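You operate a simulated robot arm through the tools that you are given. There is no shell and no other tool.

You run a simulated robot arm. Do the job below in one go: nothing can be reset, and whatever is moved stays where it is left.

TASK
Bring the tester up to 6 bar with the seated gauge locked in.
Fine: lock it and shut the vent, then prime; never go 1 bar over, stop within 0.2 bar on the master, read the gauge and leave it standing there.

It is judged by the outcome, as a careful person would: the job done as asked, and still so three seconds after it is handed in. It fails if anything else is knocked over, pushed out of place, dropped, spilled or broken.

THE ROBOT
A 6-joint arm with a two-finger parallel gripper, fixed in place. Base frame: the origin is at the foot of the arm, x ahead of it, y to its left, z up; the work surface is at about z = 0.86. Units: m, degrees, N and s.
With the tool pointing down near the work surface it reaches from about 0.24 to 0.64 m from the base axis. Its first joint turns from -66.0 to 66.0 degrees. Payload 2.7 kg.
The TCP is the grasp point between the finger pads, 0.023 m short of the fingertips. In the tool frame z runs along the fingers and y along their closing line. Largest opening 0.094 m; finger width 0.038, thickness 0.01; the body of the gripper, 0.054 by 0.096 m, starts 0.039 m behind the TCP.
Orientation is that of the tool frame in the base frame, as a unit quaternion [w, x, y, z]. With the fingers straight down and closing along the base's y, the tool's x points along the base's -x, its y along +y and its z along -z.

THE INTERFACE
- The arm moves only by the tool step_arm. Its argument "motion" is a list of rows, each a list of 3 entries, a list of its own where there are three numbers: the shift along the base's x, y, z in units of 300 mm (1.0 is 300 mm), then the turn, a rotation vector about the base's x, y, z in units of 60 degrees (1.0 is 60 degrees), then the finger opening in m, from 0 to 0.094. In form: [[[dx, dy, dz], [ax, ay, az], claw], ...]. A call has 1 to 20 rows; each row is the pose to reach, as a shift and turn from the pose commanded when the call began. A call with a number of a shift or a turn outside -1 to 1 is refused whole. A row lasts 0.2 s, in which the tool goes at most 0.05 m and 8.6 degrees; a call with a longer step from one row to the next is refused whole, and so is a gripper value outside its range. Where a pose cannot be reached the arm comes as near as it can. A force on the tool above 40 N (or 10 N above the force at the start of the call, whichever is more), or a blocked arm, ends the call early, and 0.2 s more pass. The fingers move at their own pace (about 0.045 m/s each) and stop on an object; they squeeze with about 27 N. The grip force told is the motor's: it shows also when the fingers shut on nothing. Time passes only in rows, and 0.2 s behind the last, so rows that repeat a pose let the fingers close. The reply holds the time, the measured pose of the TCP, the force on the tool along the base axes, the opening and the grip force, in the units named above and with some noise, with the torque about the TCP (base axes, N m) and any sound that the robot's microphone picked up.
- Cameras (640 x 400 px; columns grow to the right, rows downward): "scene" is fixed at [0.0755, -0.4275, 1.4116]; the picture's right is [0.78, -0.63, 0.00], its down [-0.31, -0.38, -0.87] and it looks along [0.55, 0.68, -0.49] (base axes); focal length 327 px, centre (320, 200). "wrist" rides on the gripper at [0.086, 0.016, -0.075] in the tool frame; the picture's right is [-0.18, 0.98, 0.00], its down [-0.58, -0.11, -0.81] and it looks along [-0.79, -0.15, 0.59] (tool axes); focal length 243 px, centre (320, 200). There is no depth. A picture from a camera that has moved, and an enlarged one, comes with that camera's place and axes in the base frame and with its lens.
- camera(camera): a new picture of that camera. No time passes.
- inspect(camera, box): a new picture of the part [left, top, right, bottom] of that camera's present view, enlarged. No time passes.
- close_job(): hands the job in; it is judged then, once.

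Nothing tells you positions but the pictures and the camera data. Unless the task says otherwise, let go and move clear before handing in.

The tools are called after "Call:" as a command line: name --argument value ..., lists and objects as JSON in quotes. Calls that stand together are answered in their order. step_arm: Moves the arm, as the interface text tells. Its arguments: {"type":"object","properties":{"motion":{"type":"array","items":{"type":"array"}}},"required":["motion"]} The other tools are called the same way: camera (camera) takes a picture; inspect (camera, box) takes an enlarged picture of a part of a camera's view; close_job () hands the job in.

At the start:

```text
time_s: 0.0
position: [0.2747, 0.276, 1.1906]
orientation: [0.0, 0.0, 1.0, -0.001]
force: [-0.2, 1.3, -0.5]
torque: [0.04, 0.05, -0.01]
finger_gap: 0.0938
gripper_force: 0.1
```

scene: 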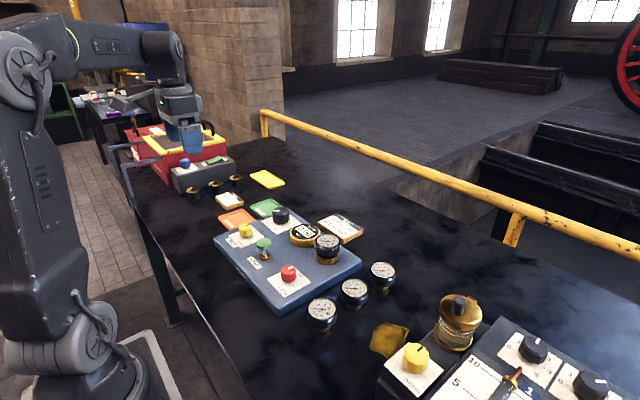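
wrist: 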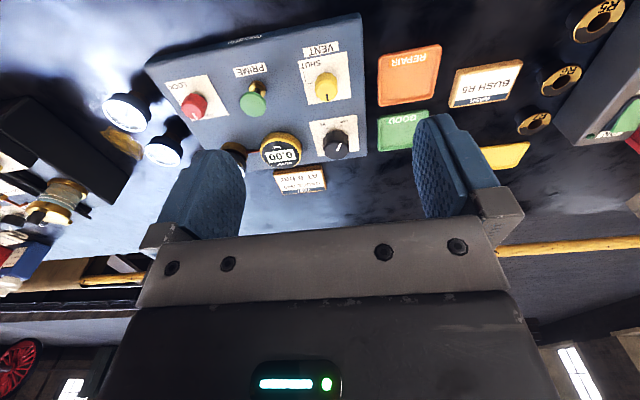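

I see a blue pressure tester plate with a red LOCK knob, a green PRIME knob or plunger, a yellow VENT knob, a black knob, a digital master and a seated gauge. I'll look closer before moving.

Call:
inspect --camera "scene" --box '[200, 180, 400, 320]'

Call:
inspect --camera "wrist" --box '[140, 20, 380, 200]'

Call:
inspect --camera "scene" --box '[280, 200, 380, 270]'

Call:
inspect --camera "scene" --box '[370, 280, 640, 400]'

```text
2.86 times, centred on (300, 250) of scene
camera zoom: at [0.0755, -0.4275, 1.4116], right [0.78, -0.63, 0.0], down [-0.31, -0.38, -0.87], along [0.55, 0.68, -0.49], focal length 934 px, centre (377, 57)
```

zoom: 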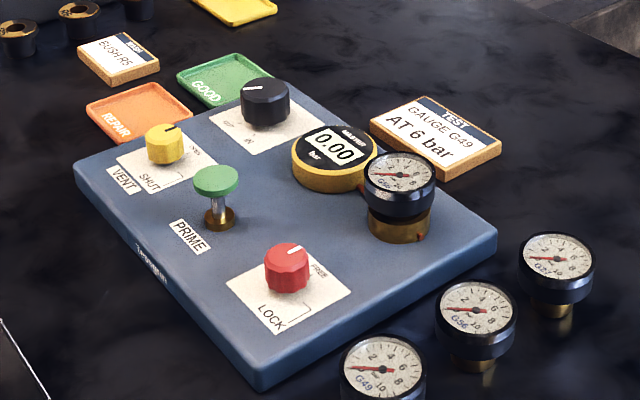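

```text
2.22 times, centred on (260, 110) of wrist
camera zoom: at [0.1887, 0.292, 1.266], right [0.18, 0.98, 0.0], down [0.58, -0.11, 0.81], along [0.79, -0.15, -0.59], focal length 539 px, centre (453, 400)
```

zoom: 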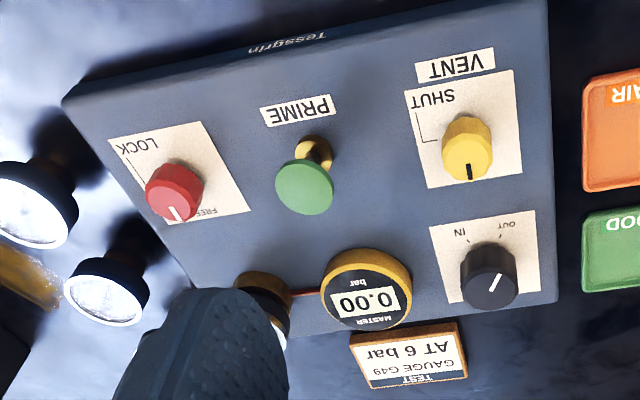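

```text
5.71 times, centred on (330, 235) of scene
camera zoom: at [0.0755, -0.4275, 1.4116], right [0.78, -0.63, 0.0], down [-0.31, -0.38, -0.87], along [0.55, 0.68, -0.49], focal length 1867 px, centre (263, 0)
```

zoom: 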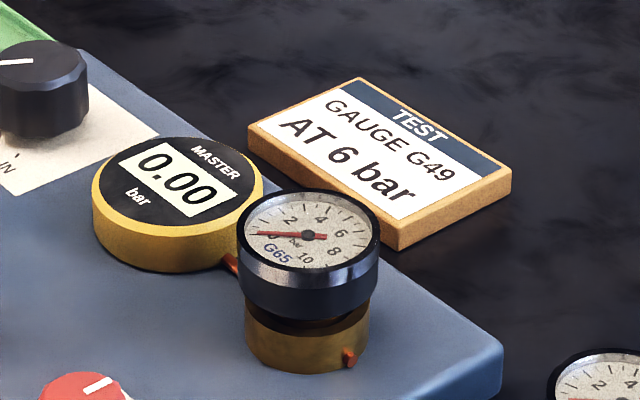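

```text
2.37 times, centred on (505, 340) of scene
camera zoom: at [0.0755, -0.4275, 1.4116], right [0.78, -0.63, 0.0], down [-0.31, -0.38, -0.87], along [0.55, 0.68, -0.49], focal length 774 px, centre (-118, -132)
```

zoom: 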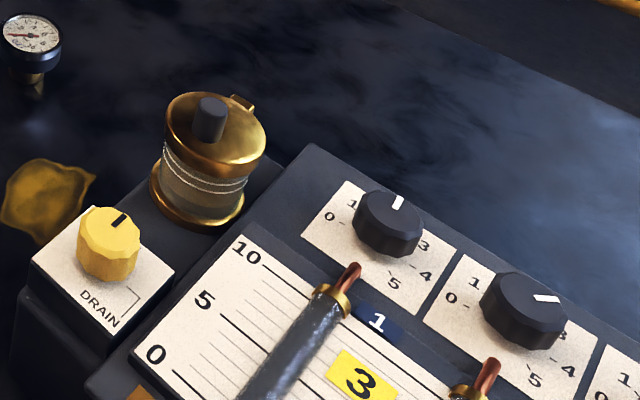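

The seated gauge is G65 (the card names G49, but the job says to use the seated gauge). I'll zoom in on each control to read its marks.

Call:
inspect --camera "scene" --box '[264, 255, 320, 300]'

Call:
inspect --camera "scene" --box '[230, 215, 290, 265]'

Call:
inspect --camera "scene" --box '[260, 200, 320, 240]'

Call:
inspect --camera "wrist" --box '[290, 30, 370, 170]'

Call:
inspect --camera "wrist" --box '[150, 50, 250, 130]'

```text
8.89 times, centred on (292, 278) of scene
camera zoom: at [0.0755, -0.4275, 1.4116], right [0.78, -0.63, 0.0], down [-0.31, -0.38, -0.87], along [0.55, 0.68, -0.49], focal length 2904 px, centre (569, -489)
```

zoom: 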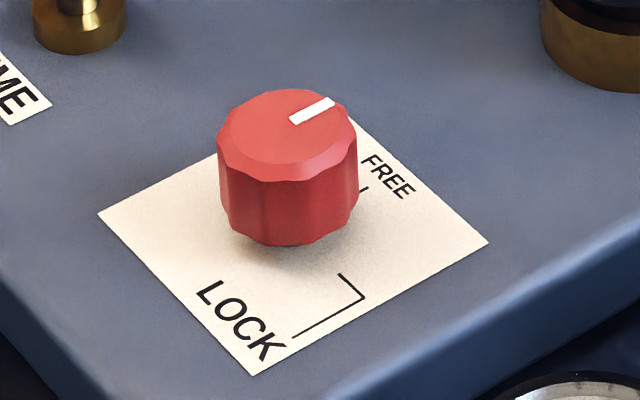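

```text
8.00 times, centred on (260, 240) of scene
camera zoom: at [0.0755, -0.4275, 1.4116], right [0.78, -0.63, 0.0], down [-0.31, -0.38, -0.87], along [0.55, 0.68, -0.49], focal length 2614 px, centre (800, -120)
```

zoom: 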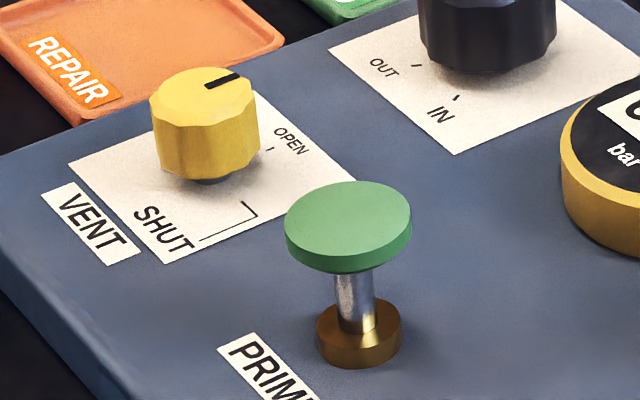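

```text
10.00 times, centred on (290, 220) of scene
camera zoom: at [0.0755, -0.4275, 1.4116], right [0.78, -0.63, 0.0], down [-0.31, -0.38, -0.87], along [0.55, 0.68, -0.49], focal length 3267 px, centre (620, 0)
```

zoom: 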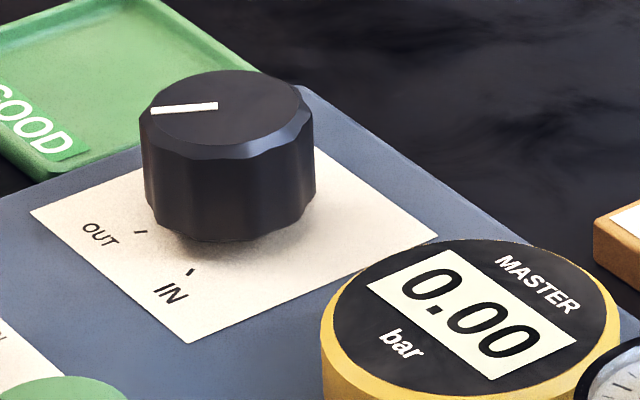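

```text
2.86 times, centred on (330, 100) of wrist
camera zoom: at [0.1887, 0.292, 1.266], right [0.18, 0.98, 0.0], down [0.58, -0.11, 0.81], along [0.79, -0.15, -0.59], focal length 693 px, centre (291, 486)
```

zoom: 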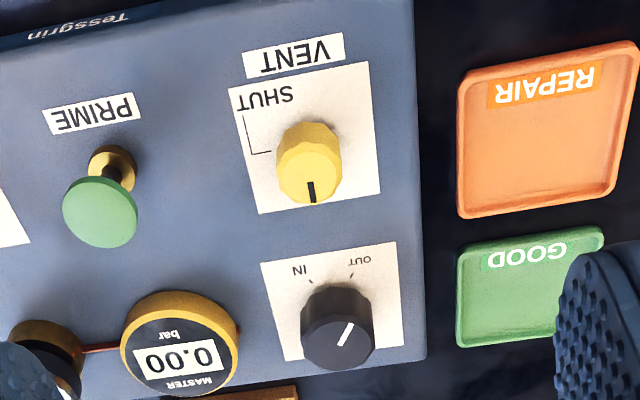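

```text
5.00 times, centred on (200, 90) of wrist
camera zoom: at [0.1887, 0.292, 1.266], right [0.18, 0.98, 0.0], down [0.58, -0.11, 0.81], along [0.79, -0.15, -0.59], focal length 1213 px, centre (920, 750)
```

zoom: 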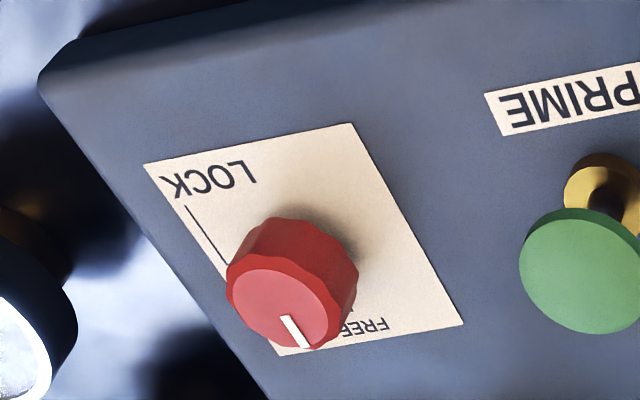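

The plate top appears to be at z≈0.89. The red LOCK knob is near (0.373, 0.055), PRIME near (0.369, 0.152), VENT near (0.38, 0.268), the black IN/OUT screw near (0.496, 0.274) and the gauge near (0.481, 0.043). I'll move above the red knob for a better look.

Call:
step_arm --motion '[[[0.041, -0.092, -0.079], [0, 0, 0], 0.094], [[0.082, -0.184, -0.159], [0, 0, 0], 0.094], [[0.123, -0.276, -0.238], [0, 0, 0], 0.094], [[0.164, -0.368, -0.318], [0, 0, 0], 0.094], [[0.205, -0.46, -0.397], [0, 0, 0], 0.094], [[0.246, -0.553, -0.476], [0, 0, 0], 0.094], [[0.287, -0.645, -0.556], [0, 0, 0], 0.094], [[0.3277, -0.7367, -0.6353], [0, 0, 0], 0.094], [[0.3277, -0.7367, -0.6353], [0, 0, 0], 0.094]]'

Call:
camera --camera "wrist"

Call:
camera --camera "scene"

```text
time_s: 2.0
position: [0.3723, 0.0528, 1.0002]
orientation: [0.0, -0.001, 1.0, 0.0]
force: [-0.3, 0.2, 0.6]
torque: [-0.03, 0.02, 0.0]
finger_gap: 0.0941
gripper_force: 0.1
```

```text
taken
camera wrist: at [0.2868, 0.0698, 1.0747], right [0.18, 0.98, 0.0], down [0.58, -0.11, 0.81], along [0.79, -0.15, -0.59], focal length 243 px, centre (320, 200)
```

wrist: 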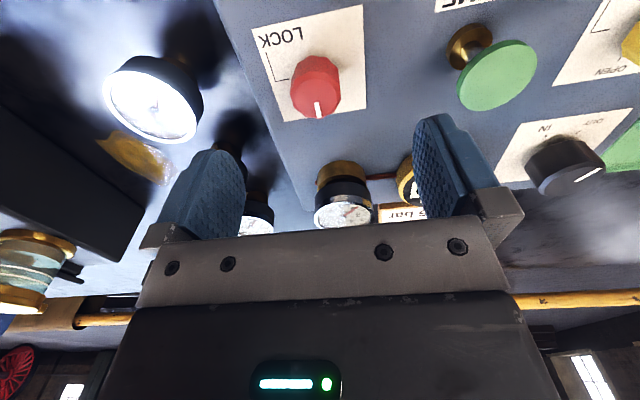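

```text
taken
```

scene: 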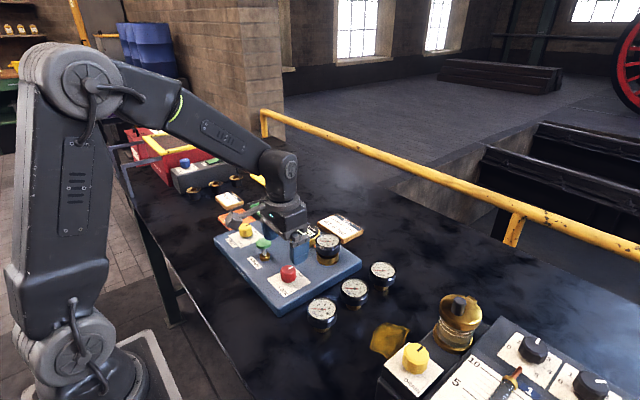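

Call:
inspect --camera "wrist" --box '[240, 0, 400, 130]'

Call:
inspect --camera "wrist" --box '[400, 0, 640, 220]'

```text
3.08 times, centred on (320, 65) of wrist
camera zoom: at [0.2868, 0.0698, 1.0747], right [0.18, 0.98, 0.0], down [0.58, -0.11, 0.81], along [0.79, -0.15, -0.59], focal length 746 px, centre (320, 615)
```

zoom: 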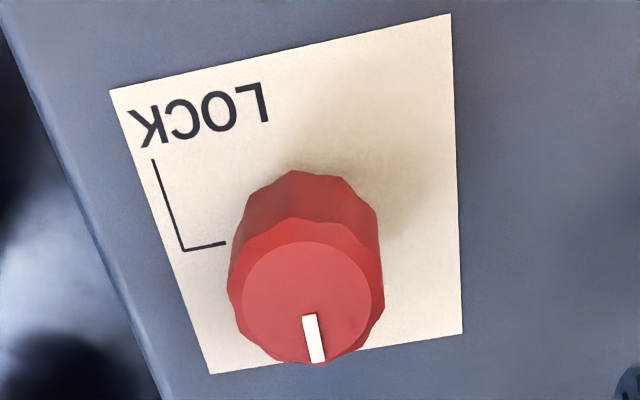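

```text
1.82 times, centred on (520, 110) of wrist
camera zoom: at [0.2868, 0.0698, 1.0747], right [0.18, 0.98, 0.0], down [0.58, -0.11, 0.81], along [0.79, -0.15, -0.59], focal length 441 px, centre (-44, 364)
```

zoom: 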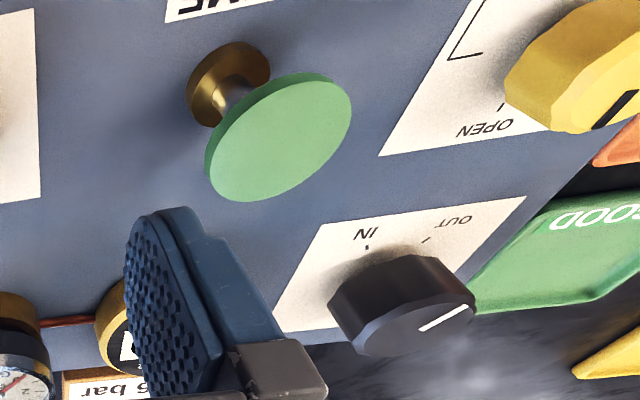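

The LOCK card is square to the base, with the knob centred at about (0.376, 0.050) and its top near z 0.922. Free points to +x and LOCK is 90° clockwise from there. I'll descend with the fingers straddling it.

Call:
step_arm --motion '[[[0.0117, -0.0083, 0], [0, 0, 0], 0.094], [[0.0117, -0.0083, -0.065], [0, 0, 0], 0.094], [[0.0117, -0.0083, -0.13], [0, 0, 0], 0.094], [[0.0117, -0.0083, -0.195], [0, 0, 0], 0.094], [[0.0117, -0.0083, -0.23], [0, 0, 0], 0.094], [[0.0117, -0.0083, -0.26], [0, 0, 0], 0.094], [[0.0117, -0.0083, -0.26], [0, 0, 0], 0.094]]'

Call:
camera --camera "wrist"

Call:
inspect --camera "scene" --box '[200, 180, 400, 320]'

```text
time_s: 3.6
position: [0.3771, 0.052, 0.9223]
orientation: [0.0, 0.0, 1.0, 0.0]
force: [-0.1, -0.1, 0.8]
torque: [0.0, 0.01, -0.02]
finger_gap: 0.0939
gripper_force: 0.1
```

```text
taken
camera wrist: at [0.2906, 0.0684, 0.9972], right [0.18, 0.98, 0.0], down [0.58, -0.11, 0.81], along [0.79, -0.15, -0.59], focal length 243 px, centre (320, 200)
```

wrist: 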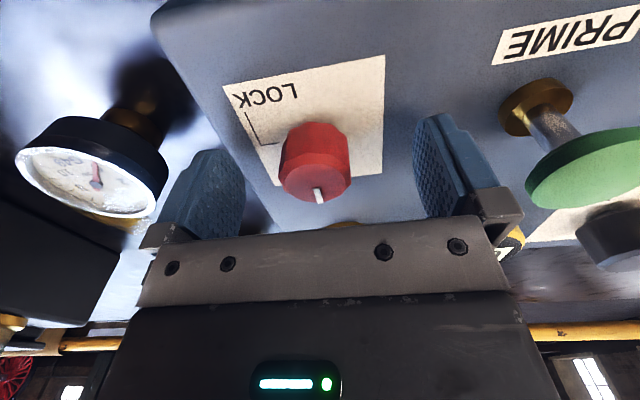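

```text
2.86 times, centred on (300, 250) of scene
camera zoom: at [0.0755, -0.4275, 1.4116], right [0.78, -0.63, 0.0], down [-0.31, -0.38, -0.87], along [0.55, 0.68, -0.49], focal length 934 px, centre (377, 57)
```

zoom: 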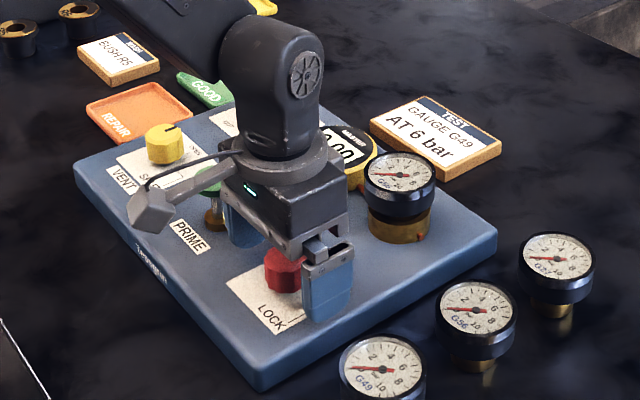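

The knob sits at the TCP in the picture. I'm closing the fingers on it.

Call:
step_arm --motion '[[[0, 0, 0], [0, 0, 0], 0.04], [[0, 0, 0], [0, 0, 0], 0.04], [[0, 0, 0], [0, 0, 0], 0.02], [[0, 0, 0], [0, 0, 0], 0.02], [[0, 0, 0], [0, 0, 0], 0.02]]'

Call:
camera --camera "wrist"

```text
time_s: 4.8
position: [0.3776, 0.0504, 0.9227]
orientation: [-0.001, 0.0, 1.0, -0.002]
force: [2.3, -27.6, 1.0]
torque: [-0.22, -0.22, 0.05]
finger_gap: 0.034
gripper_force: 45.5
```

```text
taken
camera wrist: at [0.2907, 0.0667, 0.9974], right [0.18, 0.98, 0.0], down [0.58, -0.11, 0.81], along [0.79, -0.15, -0.59], focal length 243 px, centre (320, 200)
```

wrist: 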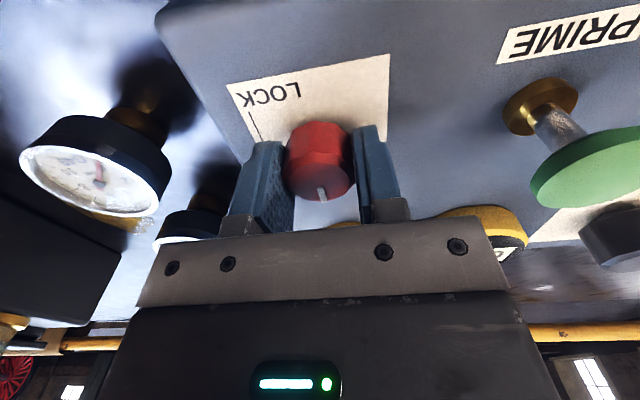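

The knob is gripped at a gap of 0.034, but there is a 27 N sideways load, so it sits about 2 mm further towards -y. I'll relieve that first.

Call:
step_arm --motion '[[[0, -0.006, 0], [0, 0, 0], 0.02], [[0, -0.006, 0], [0, 0, 0], 0.02]]'

```text
time_s: 5.4
position: [0.3766, 0.0492, 0.9227]
orientation: [0.0, 0.0, 1.0, 0.0]
force: [3.9, -15.4, 3.1]
torque: [-0.65, 0.86, 0.02]
finger_gap: 0.0335
gripper_force: 45.2
```

Call:
step_arm --motion '[[[0, -0.007, 0], [0, 0, 0], 0.02], [[0, -0.007, 0], [0, 0, 0], 0.02]]'

```text
time_s: 6.0
position: [0.3772, 0.0495, 0.9221]
orientation: [0.0, 0.0, 1.0, 0.001]
force: [2.0, 15.8, -4.0]
torque: [-0.09, 1.11, -0.07]
finger_gap: 0.034
gripper_force: 45.0
```

Zero load lies in between. I'll recentre and turn clockwise 45°.

Call:
step_arm --motion '[[[0, 0.0035, 0], [0, 0, 0], 0.02], [[0, 0.0035, 0], [0, 0, -0.1], 0.02], [[0, 0.0035, 0], [0, 0, -0.2], 0.02], [[0, 0.0035, 0], [0, 0, -0.3], 0.02], [[0, 0.0035, 0], [0, 0, -0.4], 0.02], [[0, 0.0035, 0], [0, 0, -0.5], 0.02]]'

Call:
camera --camera "wrist"

Call:
inspect --camera "scene" --box '[200, 180, 400, 320]'

```text
time_s: 7.4
position: [0.3764, 0.0487, 0.9231]
orientation: [0.0, 0.26, 0.966, 0.0]
force: [-4.8, 5.1, -0.2]
torque: [0.25, -0.42, -0.03]
finger_gap: 0.034
gripper_force: 45.5
```

```text
taken
camera wrist: at [0.3102, 0.107, 0.9974], right [0.65, 0.76, 0.0], down [0.45, -0.39, 0.81], along [0.61, -0.53, -0.59], focal length 243 px, centre (320, 200)
```

wrist: 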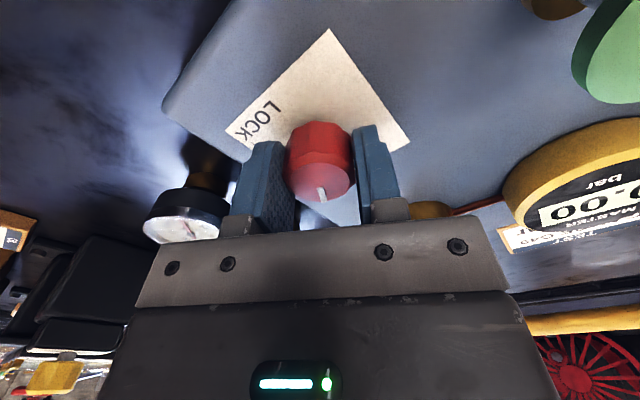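

```text
2.86 times, centred on (300, 250) of scene
camera zoom: at [0.0754, -0.4274, 1.4116], right [0.78, -0.63, 0.0], down [-0.31, -0.38, -0.87], along [0.55, 0.68, -0.49], focal length 934 px, centre (377, 57)
```

zoom: 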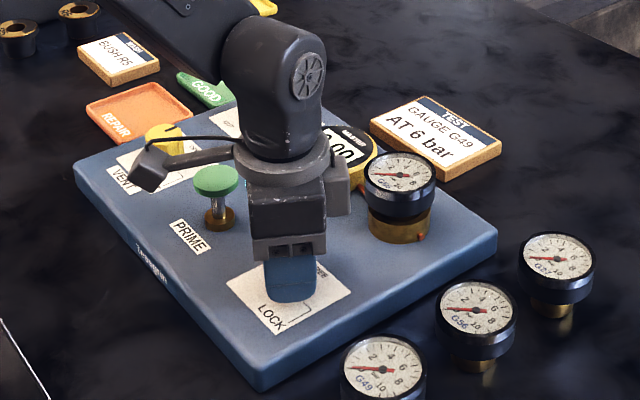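

The knob turns freely with the gripper. I'm continuing the remaining 60°.

Call:
step_arm --motion '[[[0, 0, 0], [0, 0, -0.1], 0.02], [[0, 0, 0], [0, 0, -0.2], 0.02], [[0, 0, 0], [0, 0, -0.3], 0.02], [[0, 0, 0], [0, 0, -0.4], 0.02], [[0, 0, 0], [0, 0, -0.5], 0.02], [[0, 0, 0], [0, 0, -0.6], 0.02], [[0, 0, 0], [0, 0, -0.7], 0.02], [[0, 0, 0], [0, 0, -0.8], 0.02], [[0, 0, 0], [0, 0, -0.9], 0.02], [[0, 0, 0], [0, 0, -1.0], 0.02]]'

Call:
camera --camera "wrist"

Call:
inspect --camera "scene" --box '[200, 180, 400, 320]'

```text
time_s: 9.6
position: [0.3741, 0.0482, 0.9217]
orientation: [-0.001, 0.708, 0.706, -0.002]
force: [-18.4, -22.6, 14.2]
torque: [0.66, -0.32, 0.21]
finger_gap: 0.0337
gripper_force: 45.1
```

```text
taken
camera wrist: at [0.3922, 0.1353, 0.9972], right [0.98, -0.19, 0.0], down [-0.11, -0.58, 0.81], along [-0.15, -0.79, -0.59], focal length 243 px, centre (320, 200)
```

wrist: 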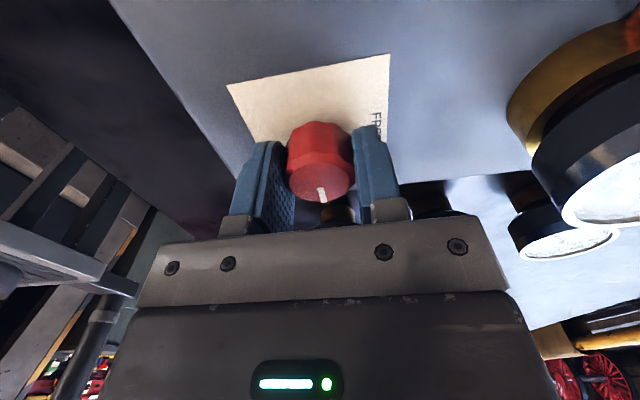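

```text
2.86 times, centred on (300, 250) of scene
camera zoom: at [0.0748, -0.4281, 1.4114], right [0.78, -0.63, 0.0], down [-0.31, -0.38, -0.87], along [0.55, 0.68, -0.49], focal length 934 px, centre (377, 57)
```

zoom: 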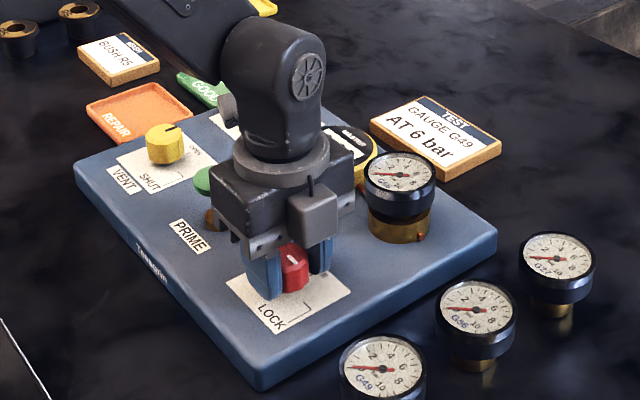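

The LOCK pointer now faces -y, at the LOCK mark. I'm opening and rising, then checking it holds.

Call:
step_arm --motion '[[[0, 0, 0], [0, 0, 0], 0.06], [[0, 0, 0], [0, 0, 0], 0.06], [[0, 0, 0.1], [0, 0, 0], 0.06], [[0, 0, 0.2], [0, 0, 0], 0.06], [[0, 0, 0.3], [0, 0, 0], 0.06], [[0, 0, 0.4], [0, 0, 0], 0.06]]'

Call:
inspect --camera "scene" --box '[200, 180, 400, 320]'

Call:
inspect --camera "scene" --box '[264, 255, 320, 300]'

Call:
camera --camera "wrist"

```text
time_s: 11.0
position: [0.3762, 0.0485, 1.0416]
orientation: [-0.001, 0.707, 0.707, 0.0]
force: [-0.3, -0.5, 0.3]
torque: [0.01, -0.02, -0.03]
finger_gap: 0.0599
gripper_force: 0.0
```

```text
2.86 times, centred on (300, 250) of scene
camera zoom: at [0.0755, -0.4275, 1.4116], right [0.78, -0.63, 0.0], down [-0.31, -0.38, -0.87], along [0.55, 0.68, -0.49], focal length 934 px, centre (377, 57)
```

zoom: 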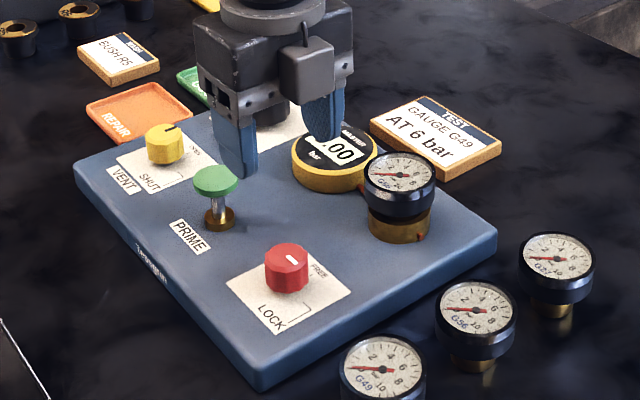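

```text
8.89 times, centred on (292, 278) of scene
camera zoom: at [0.0755, -0.4275, 1.4116], right [0.78, -0.63, 0.0], down [-0.31, -0.38, -0.87], along [0.55, 0.68, -0.49], focal length 2904 px, centre (569, -489)
```

zoom: 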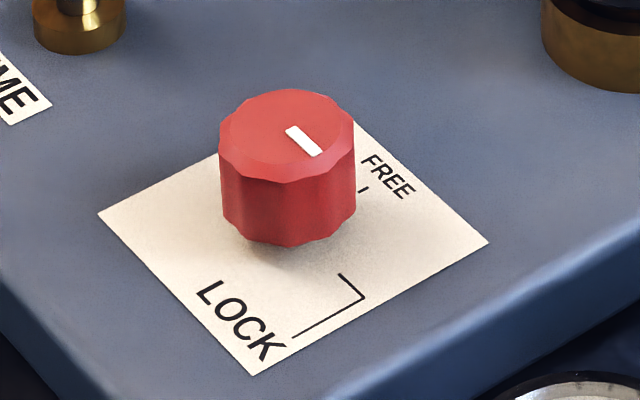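

```text
taken
camera wrist: at [0.3928, 0.136, 1.1176], right [0.98, -0.18, 0.0], down [-0.11, -0.58, 0.81], along [-0.15, -0.79, -0.59], focal length 243 px, centre (320, 200)
```

wrist: 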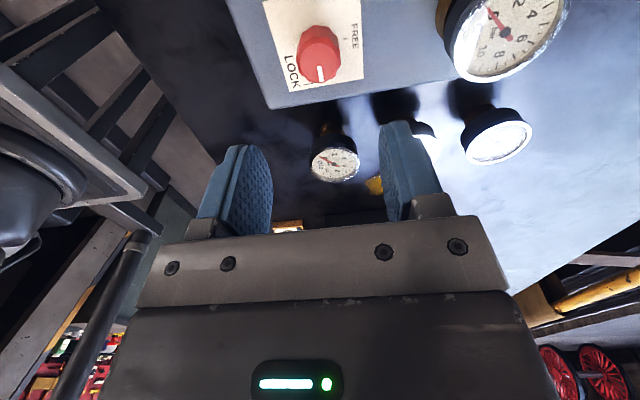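

Call:
inspect --camera "wrist" --box '[260, 0, 370, 100]'

Call:
inspect --camera "scene" --box '[278, 260, 302, 276]'

```text
4.00 times, centred on (315, 50) of wrist
camera zoom: at [0.3928, 0.136, 1.1176], right [0.98, -0.18, 0.0], down [-0.11, -0.58, 0.81], along [-0.15, -0.79, -0.59], focal length 970 px, centre (340, 800)
```

zoom: 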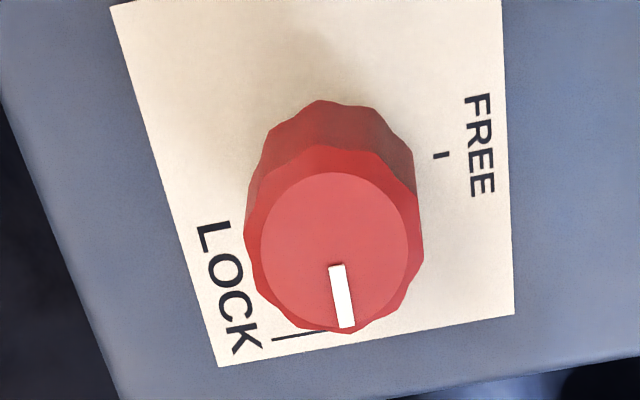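

```text
16.00 times, centred on (290, 268) of scene
camera zoom: at [0.0755, -0.4275, 1.4116], right [0.78, -0.63, 0.0], down [-0.31, -0.38, -0.87], along [0.55, 0.68, -0.49], focal length 5227 px, centre (800, -888)
```

zoom: 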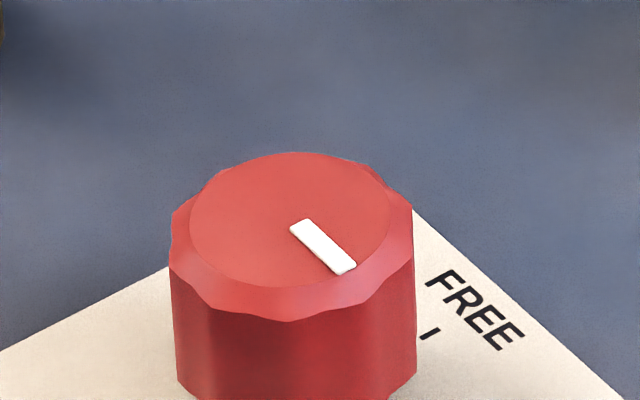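

LOCK is set exactly along -y. Next I'll go above the yellow VENT knob while unwinding the wrist.

Call:
step_arm --motion '[[[0, 0.071, 0], [0, 0, 0.1], 0.08], [[0, 0.142, 0], [0, 0, 0.2], 0.09], [[0, 0.213, 0], [0, 0, 0.3], 0.094], [[0, 0.284, 0], [0, 0, 0.4], 0.094], [[0, 0.355, 0], [0, 0, 0.5], 0.094], [[0, 0.426, 0], [0, 0, 0.6], 0.094], [[0, 0.497, 0], [0, 0, 0.7], 0.094], [[0, 0.568, 0], [0, 0, 0.8], 0.094], [[0, 0.639, 0], [0, 0, 0.9], 0.094], [[0, 0.71, 0], [0, 0, 1.0], 0.094]]'

Call:
step_arm --motion '[[[0, 0, -0.03], [0, 0, 0.1], 0.094], [[0, 0, -0.06], [0, 0, 0.2], 0.094], [[0, 0, -0.1], [0, 0, 0.3], 0.094], [[0, 0, -0.12], [0, 0, 0.4], 0.094], [[0, 0, -0.12], [0, 0, 0.5], 0.094], [[0, 0, -0.12], [0, 0, 0.5], 0.094]]'

Call:
camera --camera "wrist"

Call:
inspect --camera "wrist" --box '[240, 0, 400, 130]'

```text
time_s: 13.2
position: [0.3765, 0.2609, 1.0442]
orientation: [-0.001, 0.258, 0.966, 0.001]
force: [0.0, 0.0, 0.2]
torque: [0.01, -0.01, -0.01]
finger_gap: 0.0941
gripper_force: 0.1
```

```text
time_s: 14.6
position: [0.3766, 0.2614, 1.0066]
orientation: [0.0, 0.0, 1.0, 0.0]
force: [0.2, 0.9, -0.2]
torque: [-0.01, 0.02, 0.02]
finger_gap: 0.0939
gripper_force: 0.0
```

```text
taken
camera wrist: at [0.2904, 0.2787, 1.0811], right [0.18, 0.98, 0.0], down [0.58, -0.11, 0.81], along [0.79, -0.15, -0.59], focal length 243 px, centre (320, 200)
```

wrist: 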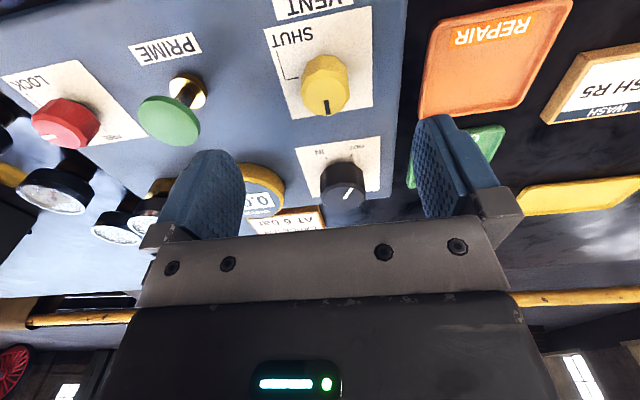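

```text
3.08 times, centred on (320, 65) of wrist
camera zoom: at [0.2904, 0.2787, 1.0811], right [0.18, 0.98, 0.0], down [0.58, -0.11, 0.81], along [0.79, -0.15, -0.59], focal length 746 px, centre (320, 615)
```

zoom: 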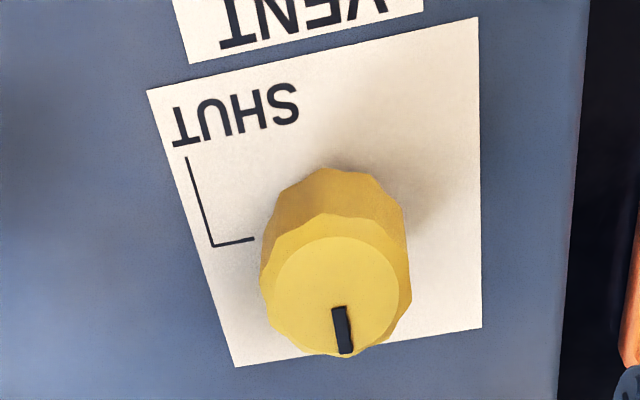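

The VENT card is centred at about (0.383, 0.265), with OPEN at +x and SHUT 90° clockwise at -y. I'm descending and closing on it.

Call:
step_arm --motion '[[[0.021, 0.0095, 0], [0, 0, 0], 0.094], [[0.021, 0.0095, -0.07], [0, 0, 0], 0.094], [[0.021, 0.0095, -0.14], [0, 0, 0], 0.094], [[0.021, 0.0095, -0.21], [0, 0, 0], 0.094], [[0.021, 0.0095, -0.25], [0, 0, 0], 0.094], [[0.021, 0.0095, -0.281], [0, 0, 0], 0.06], [[0.021, 0.0095, -0.281], [0, 0, 0], 0.06], [[0.021, 0.0095, -0.281], [0, 0, 0], 0.02], [[0.021, 0.0095, -0.281], [0, 0, 0], 0.02], [[0.021, 0.0095, -0.281], [0, 0, 0], 0.02]]'

Call:
camera --camera "wrist"

```text
time_s: 16.8
position: [0.3821, 0.265, 0.9227]
orientation: [0.0, 0.001, 1.0, 0.0]
force: [0.5, 2.2, -3.5]
torque: [-0.1, -0.25, -0.01]
finger_gap: 0.0339
gripper_force: 45.0
```

```text
taken
camera wrist: at [0.297, 0.2815, 0.997], right [0.18, 0.98, 0.0], down [0.58, -0.11, 0.81], along [0.79, -0.15, -0.59], focal length 243 px, centre (320, 200)
```

wrist: 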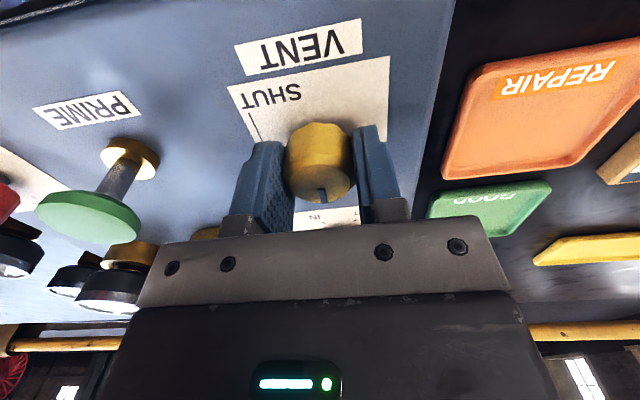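

The knob is gripped cleanly with almost no side load. I'm turning it clockwise 90°.

Call:
step_arm --motion '[[[0, 0, 0], [0, 0, -0.1], 0.02], [[0, 0, 0], [0, 0, -0.2], 0.02], [[0, 0, 0], [0, 0, -0.3], 0.02], [[0, 0, 0], [0, 0, -0.4], 0.02], [[0, 0, 0], [0, 0, -0.5], 0.02], [[0, 0, 0], [0, 0, -0.6], 0.02], [[0, 0, 0], [0, 0, -0.7], 0.02], [[0, 0, 0], [0, 0, -0.8], 0.02]]'

Call:
step_arm --motion '[[[0, 0, 0], [0, 0, -0.1], 0.02], [[0, 0, 0], [0, 0, -0.2], 0.02], [[0, 0, 0], [0, 0, -0.3], 0.02], [[0, 0, 0], [0, 0, -0.4], 0.02], [[0, 0, 0], [0, 0, -0.5], 0.02], [[0, 0, 0], [0, 0, -0.6], 0.02], [[0, 0, 0], [0, 0, -0.7], 0.02]]'

Call:
camera --camera "wrist"

```text
time_s: 18.6
position: [0.3824, 0.2649, 0.9225]
orientation: [-0.001, 0.408, 0.913, -0.001]
force: [0.2, -11.8, -0.6]
torque: [0.83, 0.0, 0.04]
finger_gap: 0.0337
gripper_force: 45.2
```

```text
time_s: 20.2
position: [0.3821, 0.2654, 0.9219]
orientation: [-0.001, 0.708, 0.706, -0.002]
force: [-7.3, -26.2, 3.9]
torque: [0.66, -0.37, 0.11]
finger_gap: 0.0342
gripper_force: 45.2
```

```text
taken
camera wrist: at [0.399, 0.3509, 0.9968], right [0.98, -0.19, 0.0], down [-0.11, -0.58, 0.81], along [-0.15, -0.79, -0.59], focal length 243 px, centre (320, 200)
```

wrist: 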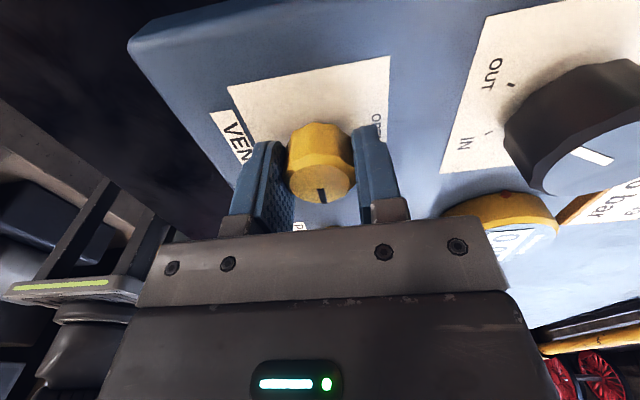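

Call:
step_arm --motion '[[[0, 0, 0], [0, 0, 0], 0.06], [[0, 0, 0], [0, 0, 0], 0.06], [[0, 0, 0.1], [0, 0, 0], 0.06], [[0, 0, 0.2], [0, 0, 0], 0.06], [[0, 0, 0.3], [0, 0, 0], 0.06], [[0, 0, 0.4], [0, 0, 0], 0.06]]'

Call:
inspect --camera "wrist" --box '[260, 0, 370, 100]'

Call:
camera --camera "wrist"

Call:
inspect --camera "scene" --box '[200, 180, 400, 320]'

```text
time_s: 21.6
position: [0.3811, 0.2654, 1.0418]
orientation: [0.0, 0.707, 0.707, 0.0]
force: [0.2, -0.6, -0.1]
torque: [0.04, 0.02, 0.03]
finger_gap: 0.06
gripper_force: 0.0
```

```text
4.00 times, centred on (315, 50) of wrist
camera zoom: at [0.3986, 0.3515, 1.1164], right [0.98, -0.18, 0.0], down [-0.11, -0.58, 0.81], along [-0.15, -0.79, -0.59], focal length 970 px, centre (340, 800)
```

zoom: 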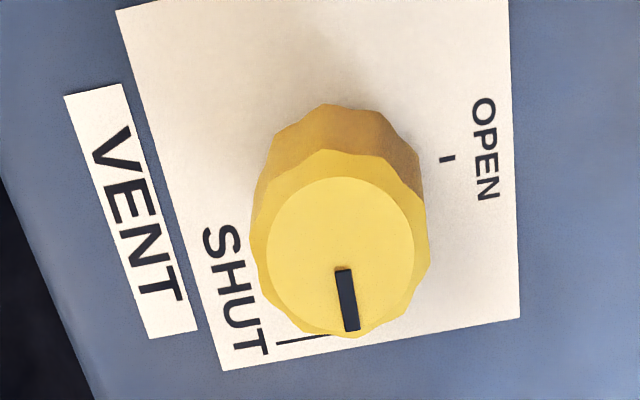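

```text
taken
camera wrist: at [0.3986, 0.3515, 1.1164], right [0.98, -0.18, 0.0], down [-0.11, -0.58, 0.81], along [-0.15, -0.79, -0.59], focal length 243 px, centre (320, 200)
```

wrist: 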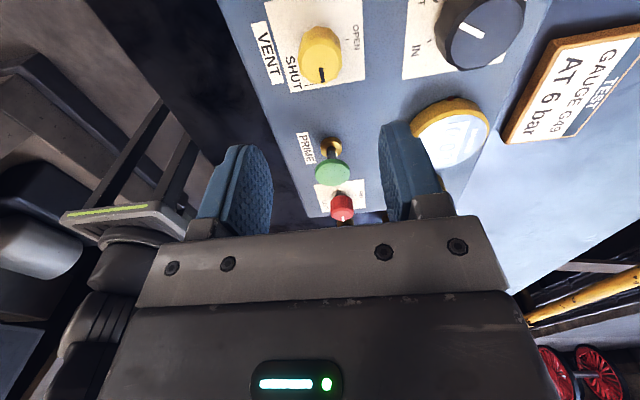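

```text
2.86 times, centred on (300, 250) of scene
camera zoom: at [0.0755, -0.4275, 1.4116], right [0.78, -0.63, 0.0], down [-0.31, -0.38, -0.87], along [0.55, 0.68, -0.49], focal length 934 px, centre (377, 57)
```

zoom: 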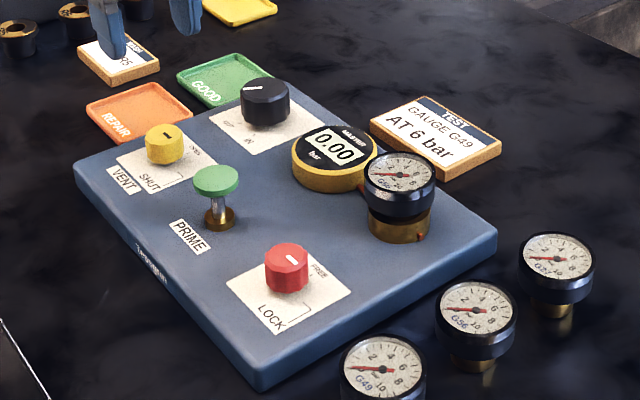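

LOCK and VENT are both set and the master reads 0.00. I'll unwind the wrist and go above the green PRIME plunger with the fingers closed.

Call:
step_arm --motion '[[[0, -0.037, 0], [0, 0, 0.1], 0.04], [[0, -0.074, 0], [0, 0, 0.2], 0.02], [[0, -0.111, 0], [0, 0, 0.3], 0.0], [[0, -0.148, 0], [0, 0, 0.4], 0.0], [[0, -0.185, 0], [0, 0, 0.5], 0.0], [[0, -0.222, 0], [0, 0, 0.6], 0.0], [[0, -0.259, 0], [0, 0, 0.7], 0.0], [[0, -0.296, 0], [0, 0, 0.8], 0.0], [[-0.01, -0.333, 0], [0, 0, 0.9], 0.0], [[-0.02, -0.367, 0], [0, 0, 1.0], 0.0]]'

Call:
step_arm --motion '[[[0, 0, 0], [0, 0, 0.1], 0.0], [[0, 0, 0], [0, 0, 0.2], 0.0], [[0, 0, 0], [0, 0, 0.3], 0.0], [[0, 0, 0], [0, 0, 0.4], 0.0], [[0, 0, 0], [0, 0, 0.5], 0.0], [[0, 0, 0], [0, 0, 0.5], 0.0]]'

Call:
camera --camera "wrist"

Call:
inspect --camera "wrist" --box '[240, 0, 400, 130]'

Call:
inspect --camera "scene" --box '[200, 180, 400, 320]'

```text
time_s: 23.8
position: [0.3768, 0.1553, 1.0428]
orientation: [0.0, 0.258, 0.966, 0.0]
force: [0.1, 0.1, -0.4]
torque: [0.02, 0.01, -0.03]
finger_gap: 0.0002
gripper_force: 27.2
```

```text
time_s: 25.2
position: [0.3778, 0.1543, 1.0427]
orientation: [0.001, -0.001, 1.0, -0.001]
force: [0.2, 0.5, 0.5]
torque: [0.0, -0.03, -0.01]
finger_gap: 0.0
gripper_force: 27.4
```

```text
taken
camera wrist: at [0.2912, 0.1714, 1.1173], right [0.18, 0.98, 0.0], down [0.58, -0.11, 0.81], along [0.79, -0.15, -0.59], focal length 243 px, centre (320, 200)
```

wrist: 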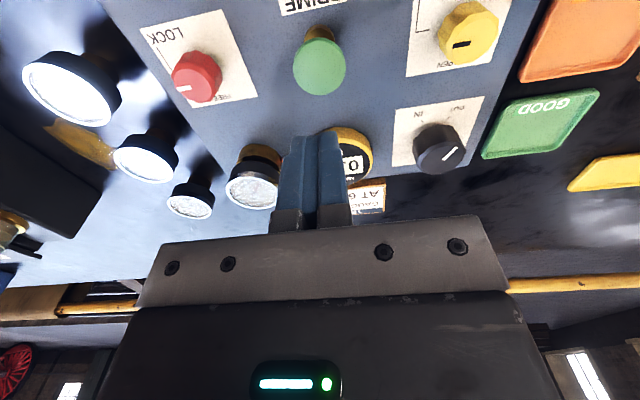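

```text
3.08 times, centred on (320, 65) of wrist
camera zoom: at [0.2912, 0.1714, 1.1173], right [0.18, 0.98, 0.0], down [0.58, -0.11, 0.81], along [0.79, -0.15, -0.59], focal length 746 px, centre (320, 615)
```

zoom: 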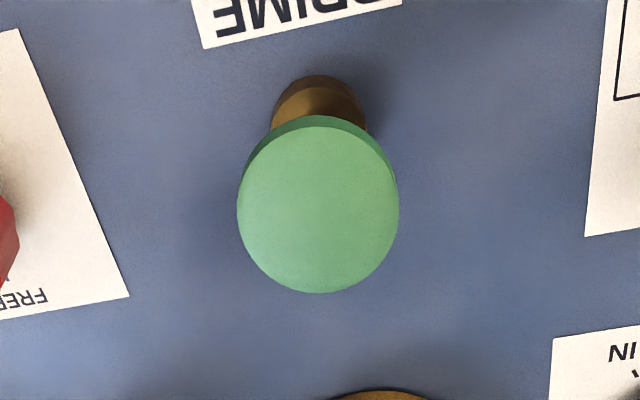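

```text
2.86 times, centred on (300, 250) of scene
camera zoom: at [0.0755, -0.4275, 1.4116], right [0.78, -0.63, 0.0], down [-0.31, -0.38, -0.87], along [0.55, 0.68, -0.49], focal length 934 px, centre (377, 57)
```

zoom: 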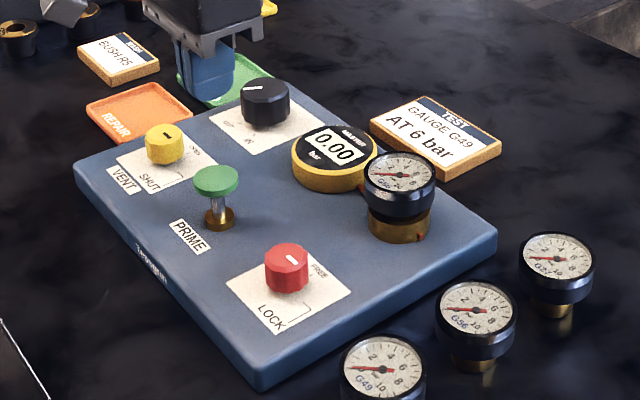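

The plunger head is at about (0.374, 0.156), top z≈0.94. I'll come down just short of it, then press in small steps while watching the master.

Call:
step_arm --motion '[[[-0.01, 0.005, -0.1], [0, 0, 0], 0.0], [[-0.01, 0.005, -0.2], [0, 0, 0], 0.0], [[-0.01, 0.005, -0.245], [0, 0, 0], 0.0], [[-0.01, 0.005, -0.245], [0, 0, 0], 0.0]]'

Call:
inspect --camera "scene" --box '[200, 180, 400, 320]'

Call:
camera --camera "wrist"

```text
time_s: 26.2
position: [0.3741, 0.1562, 0.9678]
orientation: [0.001, 0.0, 1.0, -0.001]
force: [0.0, -0.9, -0.3]
torque: [0.0, 0.06, 0.05]
finger_gap: 0.0002
gripper_force: 26.8
```

```text
2.86 times, centred on (300, 250) of scene
camera zoom: at [0.0755, -0.4275, 1.4116], right [0.78, -0.63, 0.0], down [-0.31, -0.38, -0.87], along [0.55, 0.68, -0.49], focal length 934 px, centre (377, 57)
```

zoom: 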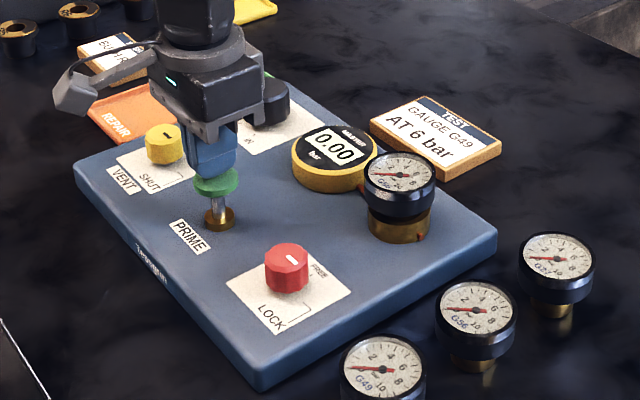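

```text
taken
camera wrist: at [0.2879, 0.1725, 1.0431], right [0.18, 0.98, 0.0], down [0.58, -0.11, 0.81], along [0.79, -0.15, -0.59], focal length 243 px, centre (320, 200)
```

wrist: 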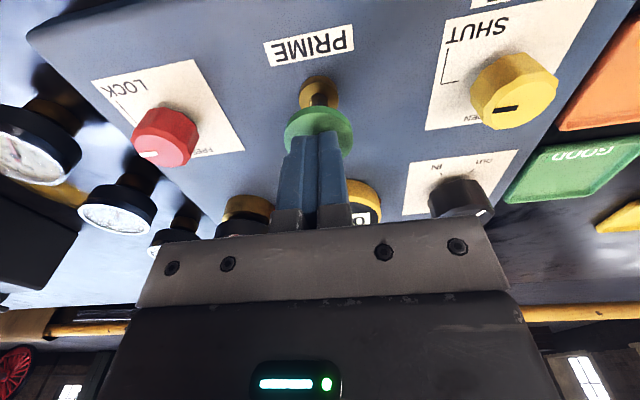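

The fingers are centred just above the head and the master is visible. I'm pressing slowly.

Call:
step_arm --motion '[[[0, 0, -0.01], [0, 0, 0], 0.0], [[0, 0, -0.02], [0, 0, 0], 0.0], [[0, 0, -0.03], [0, 0, 0], 0.0]]'

Call:
inspect --camera "scene" --box '[230, 190, 350, 270]'

```text
time_s: 27.0
position: [0.3753, 0.1555, 0.9597]
orientation: [0.0, 0.001, 1.0, 0.0]
force: [-0.5, -0.1, 4.6]
torque: [0.01, 0.02, -0.06]
finger_gap: 0.0
gripper_force: 27.6
```

```text
5.00 times, centred on (290, 230) of scene
camera zoom: at [0.0755, -0.4275, 1.4116], right [0.78, -0.63, 0.0], down [-0.31, -0.38, -0.87], along [0.55, 0.68, -0.49], focal length 1634 px, centre (470, 50)
```

zoom: 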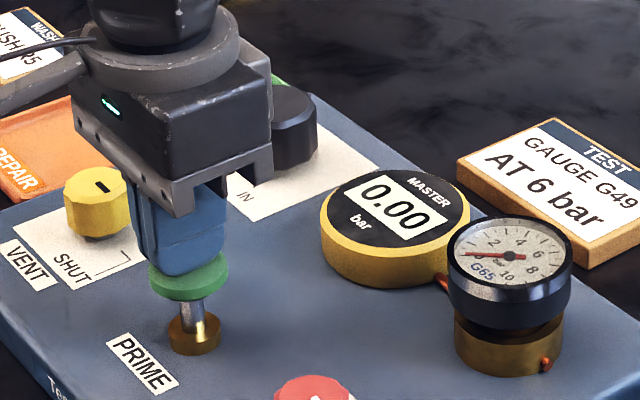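

Contact is at about z 0.960 with 4.6 N. I'm pressing on in small steps.

Call:
step_arm --motion '[[[0, 0, -0.01], [0, 0, 0], 0.0], [[0, 0, -0.02], [0, 0, 0], 0.0]]'

Call:
inspect --camera "scene" --box '[230, 190, 350, 270]'

```text
time_s: 27.6
position: [0.373, 0.1579, 0.9539]
orientation: [0.0, -0.001, 1.0, 0.0]
force: [-0.1, -2.1, 7.9]
torque: [-0.06, 0.07, 0.04]
finger_gap: 0.0003
gripper_force: 26.7
```

```text
5.00 times, centred on (290, 230) of scene
camera zoom: at [0.0754, -0.4276, 1.4116], right [0.78, -0.63, 0.0], down [-0.31, -0.38, -0.87], along [0.55, 0.68, -0.49], focal length 1634 px, centre (470, 50)
```

zoom: 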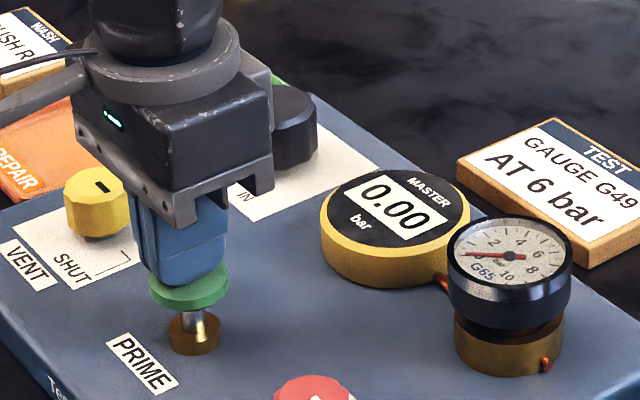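

Call:
step_arm --motion '[[[0, 0, -0.01], [0, 0, 0], 0.0], [[0, 0, -0.02], [0, 0, 0], 0.0]]'

Call:
inspect --camera "scene" --box '[230, 190, 350, 270]'

```text
time_s: 28.2
position: [0.3735, 0.1554, 0.9477]
orientation: [0.0, 0.0, 1.0, -0.001]
force: [0.9, -4.8, 8.9]
torque: [-0.11, 0.03, -0.01]
finger_gap: 0.0
gripper_force: 27.5
```

```text
5.00 times, centred on (290, 230) of scene
camera zoom: at [0.0754, -0.4277, 1.4116], right [0.78, -0.63, 0.0], down [-0.31, -0.38, -0.87], along [0.55, 0.68, -0.49], focal length 1634 px, centre (470, 50)
```

zoom: 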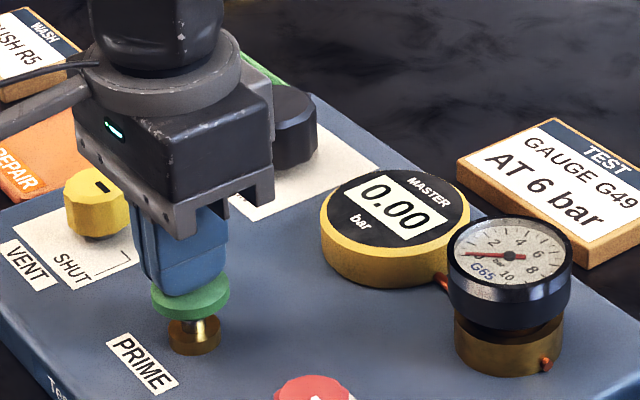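

Call:
step_arm --motion '[[[0, 0, -0.008], [0, 0, 0], 0.0], [[0, 0, -0.016], [0, 0, 0], 0.0]]'

Call:
inspect --camera "scene" --box '[230, 190, 350, 270]'

```text
time_s: 28.8
position: [0.3743, 0.1555, 0.9425]
orientation: [0.001, 0.0, 1.0, 0.0]
force: [1.6, -5.9, 11.8]
torque: [-0.14, -0.02, 0.01]
finger_gap: 0.0002
gripper_force: 27.2
heard: click
```

```text
5.00 times, centred on (290, 230) of scene
camera zoom: at [0.0754, -0.4277, 1.4115], right [0.78, -0.63, 0.0], down [-0.31, -0.38, -0.87], along [0.55, 0.68, -0.49], focal length 1634 px, centre (470, 50)
```

zoom: 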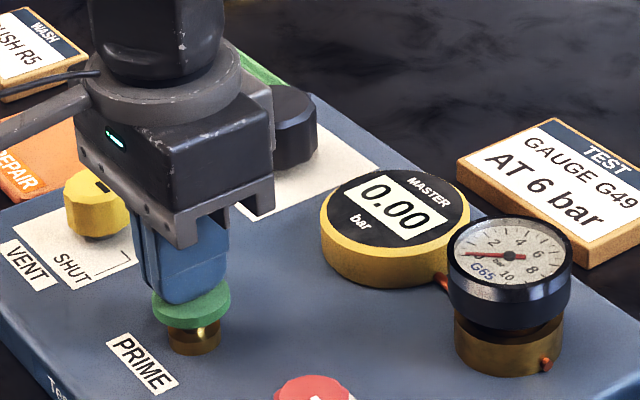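

A click at about 17 mm of travel, so the pump seems primed. I'll rise, then check the readings.

Call:
step_arm --motion '[[[0, 0, 0], [0, 0, 0], 0.0], [[0, 0, 0.03], [0, 0, 0], 0.0], [[0, 0, 0.08], [0, 0, 0], 0.0], [[0, 0, 0.15], [0, 0, 0], 0.0], [[0, 0, 0.25], [0, 0, 0], 0.0], [[0, 0, 0.35], [0, 0, 0], 0.0]]'

Call:
inspect --camera "scene" --box '[230, 190, 350, 270]'

```text
time_s: 30.2
position: [0.3732, 0.1569, 1.0482]
orientation: [0.0, 0.0, 1.0, 0.0]
force: [0.9, 0.4, 0.4]
torque: [-0.04, -0.01, -0.01]
finger_gap: 0.0
gripper_force: 27.4
```

```text
5.00 times, centred on (290, 230) of scene
camera zoom: at [0.0755, -0.4275, 1.4116], right [0.78, -0.63, 0.0], down [-0.31, -0.38, -0.87], along [0.55, 0.68, -0.49], focal length 1634 px, centre (470, 50)
```

zoom: 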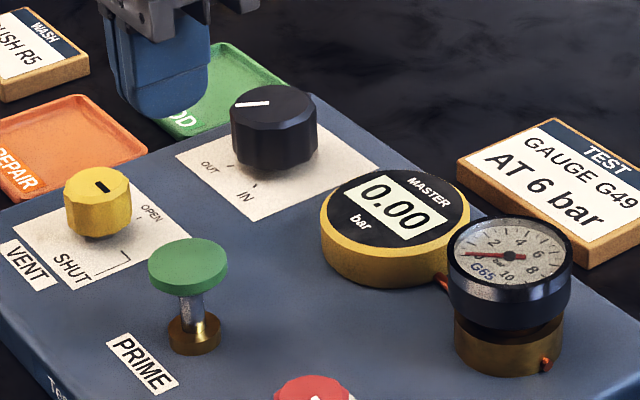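

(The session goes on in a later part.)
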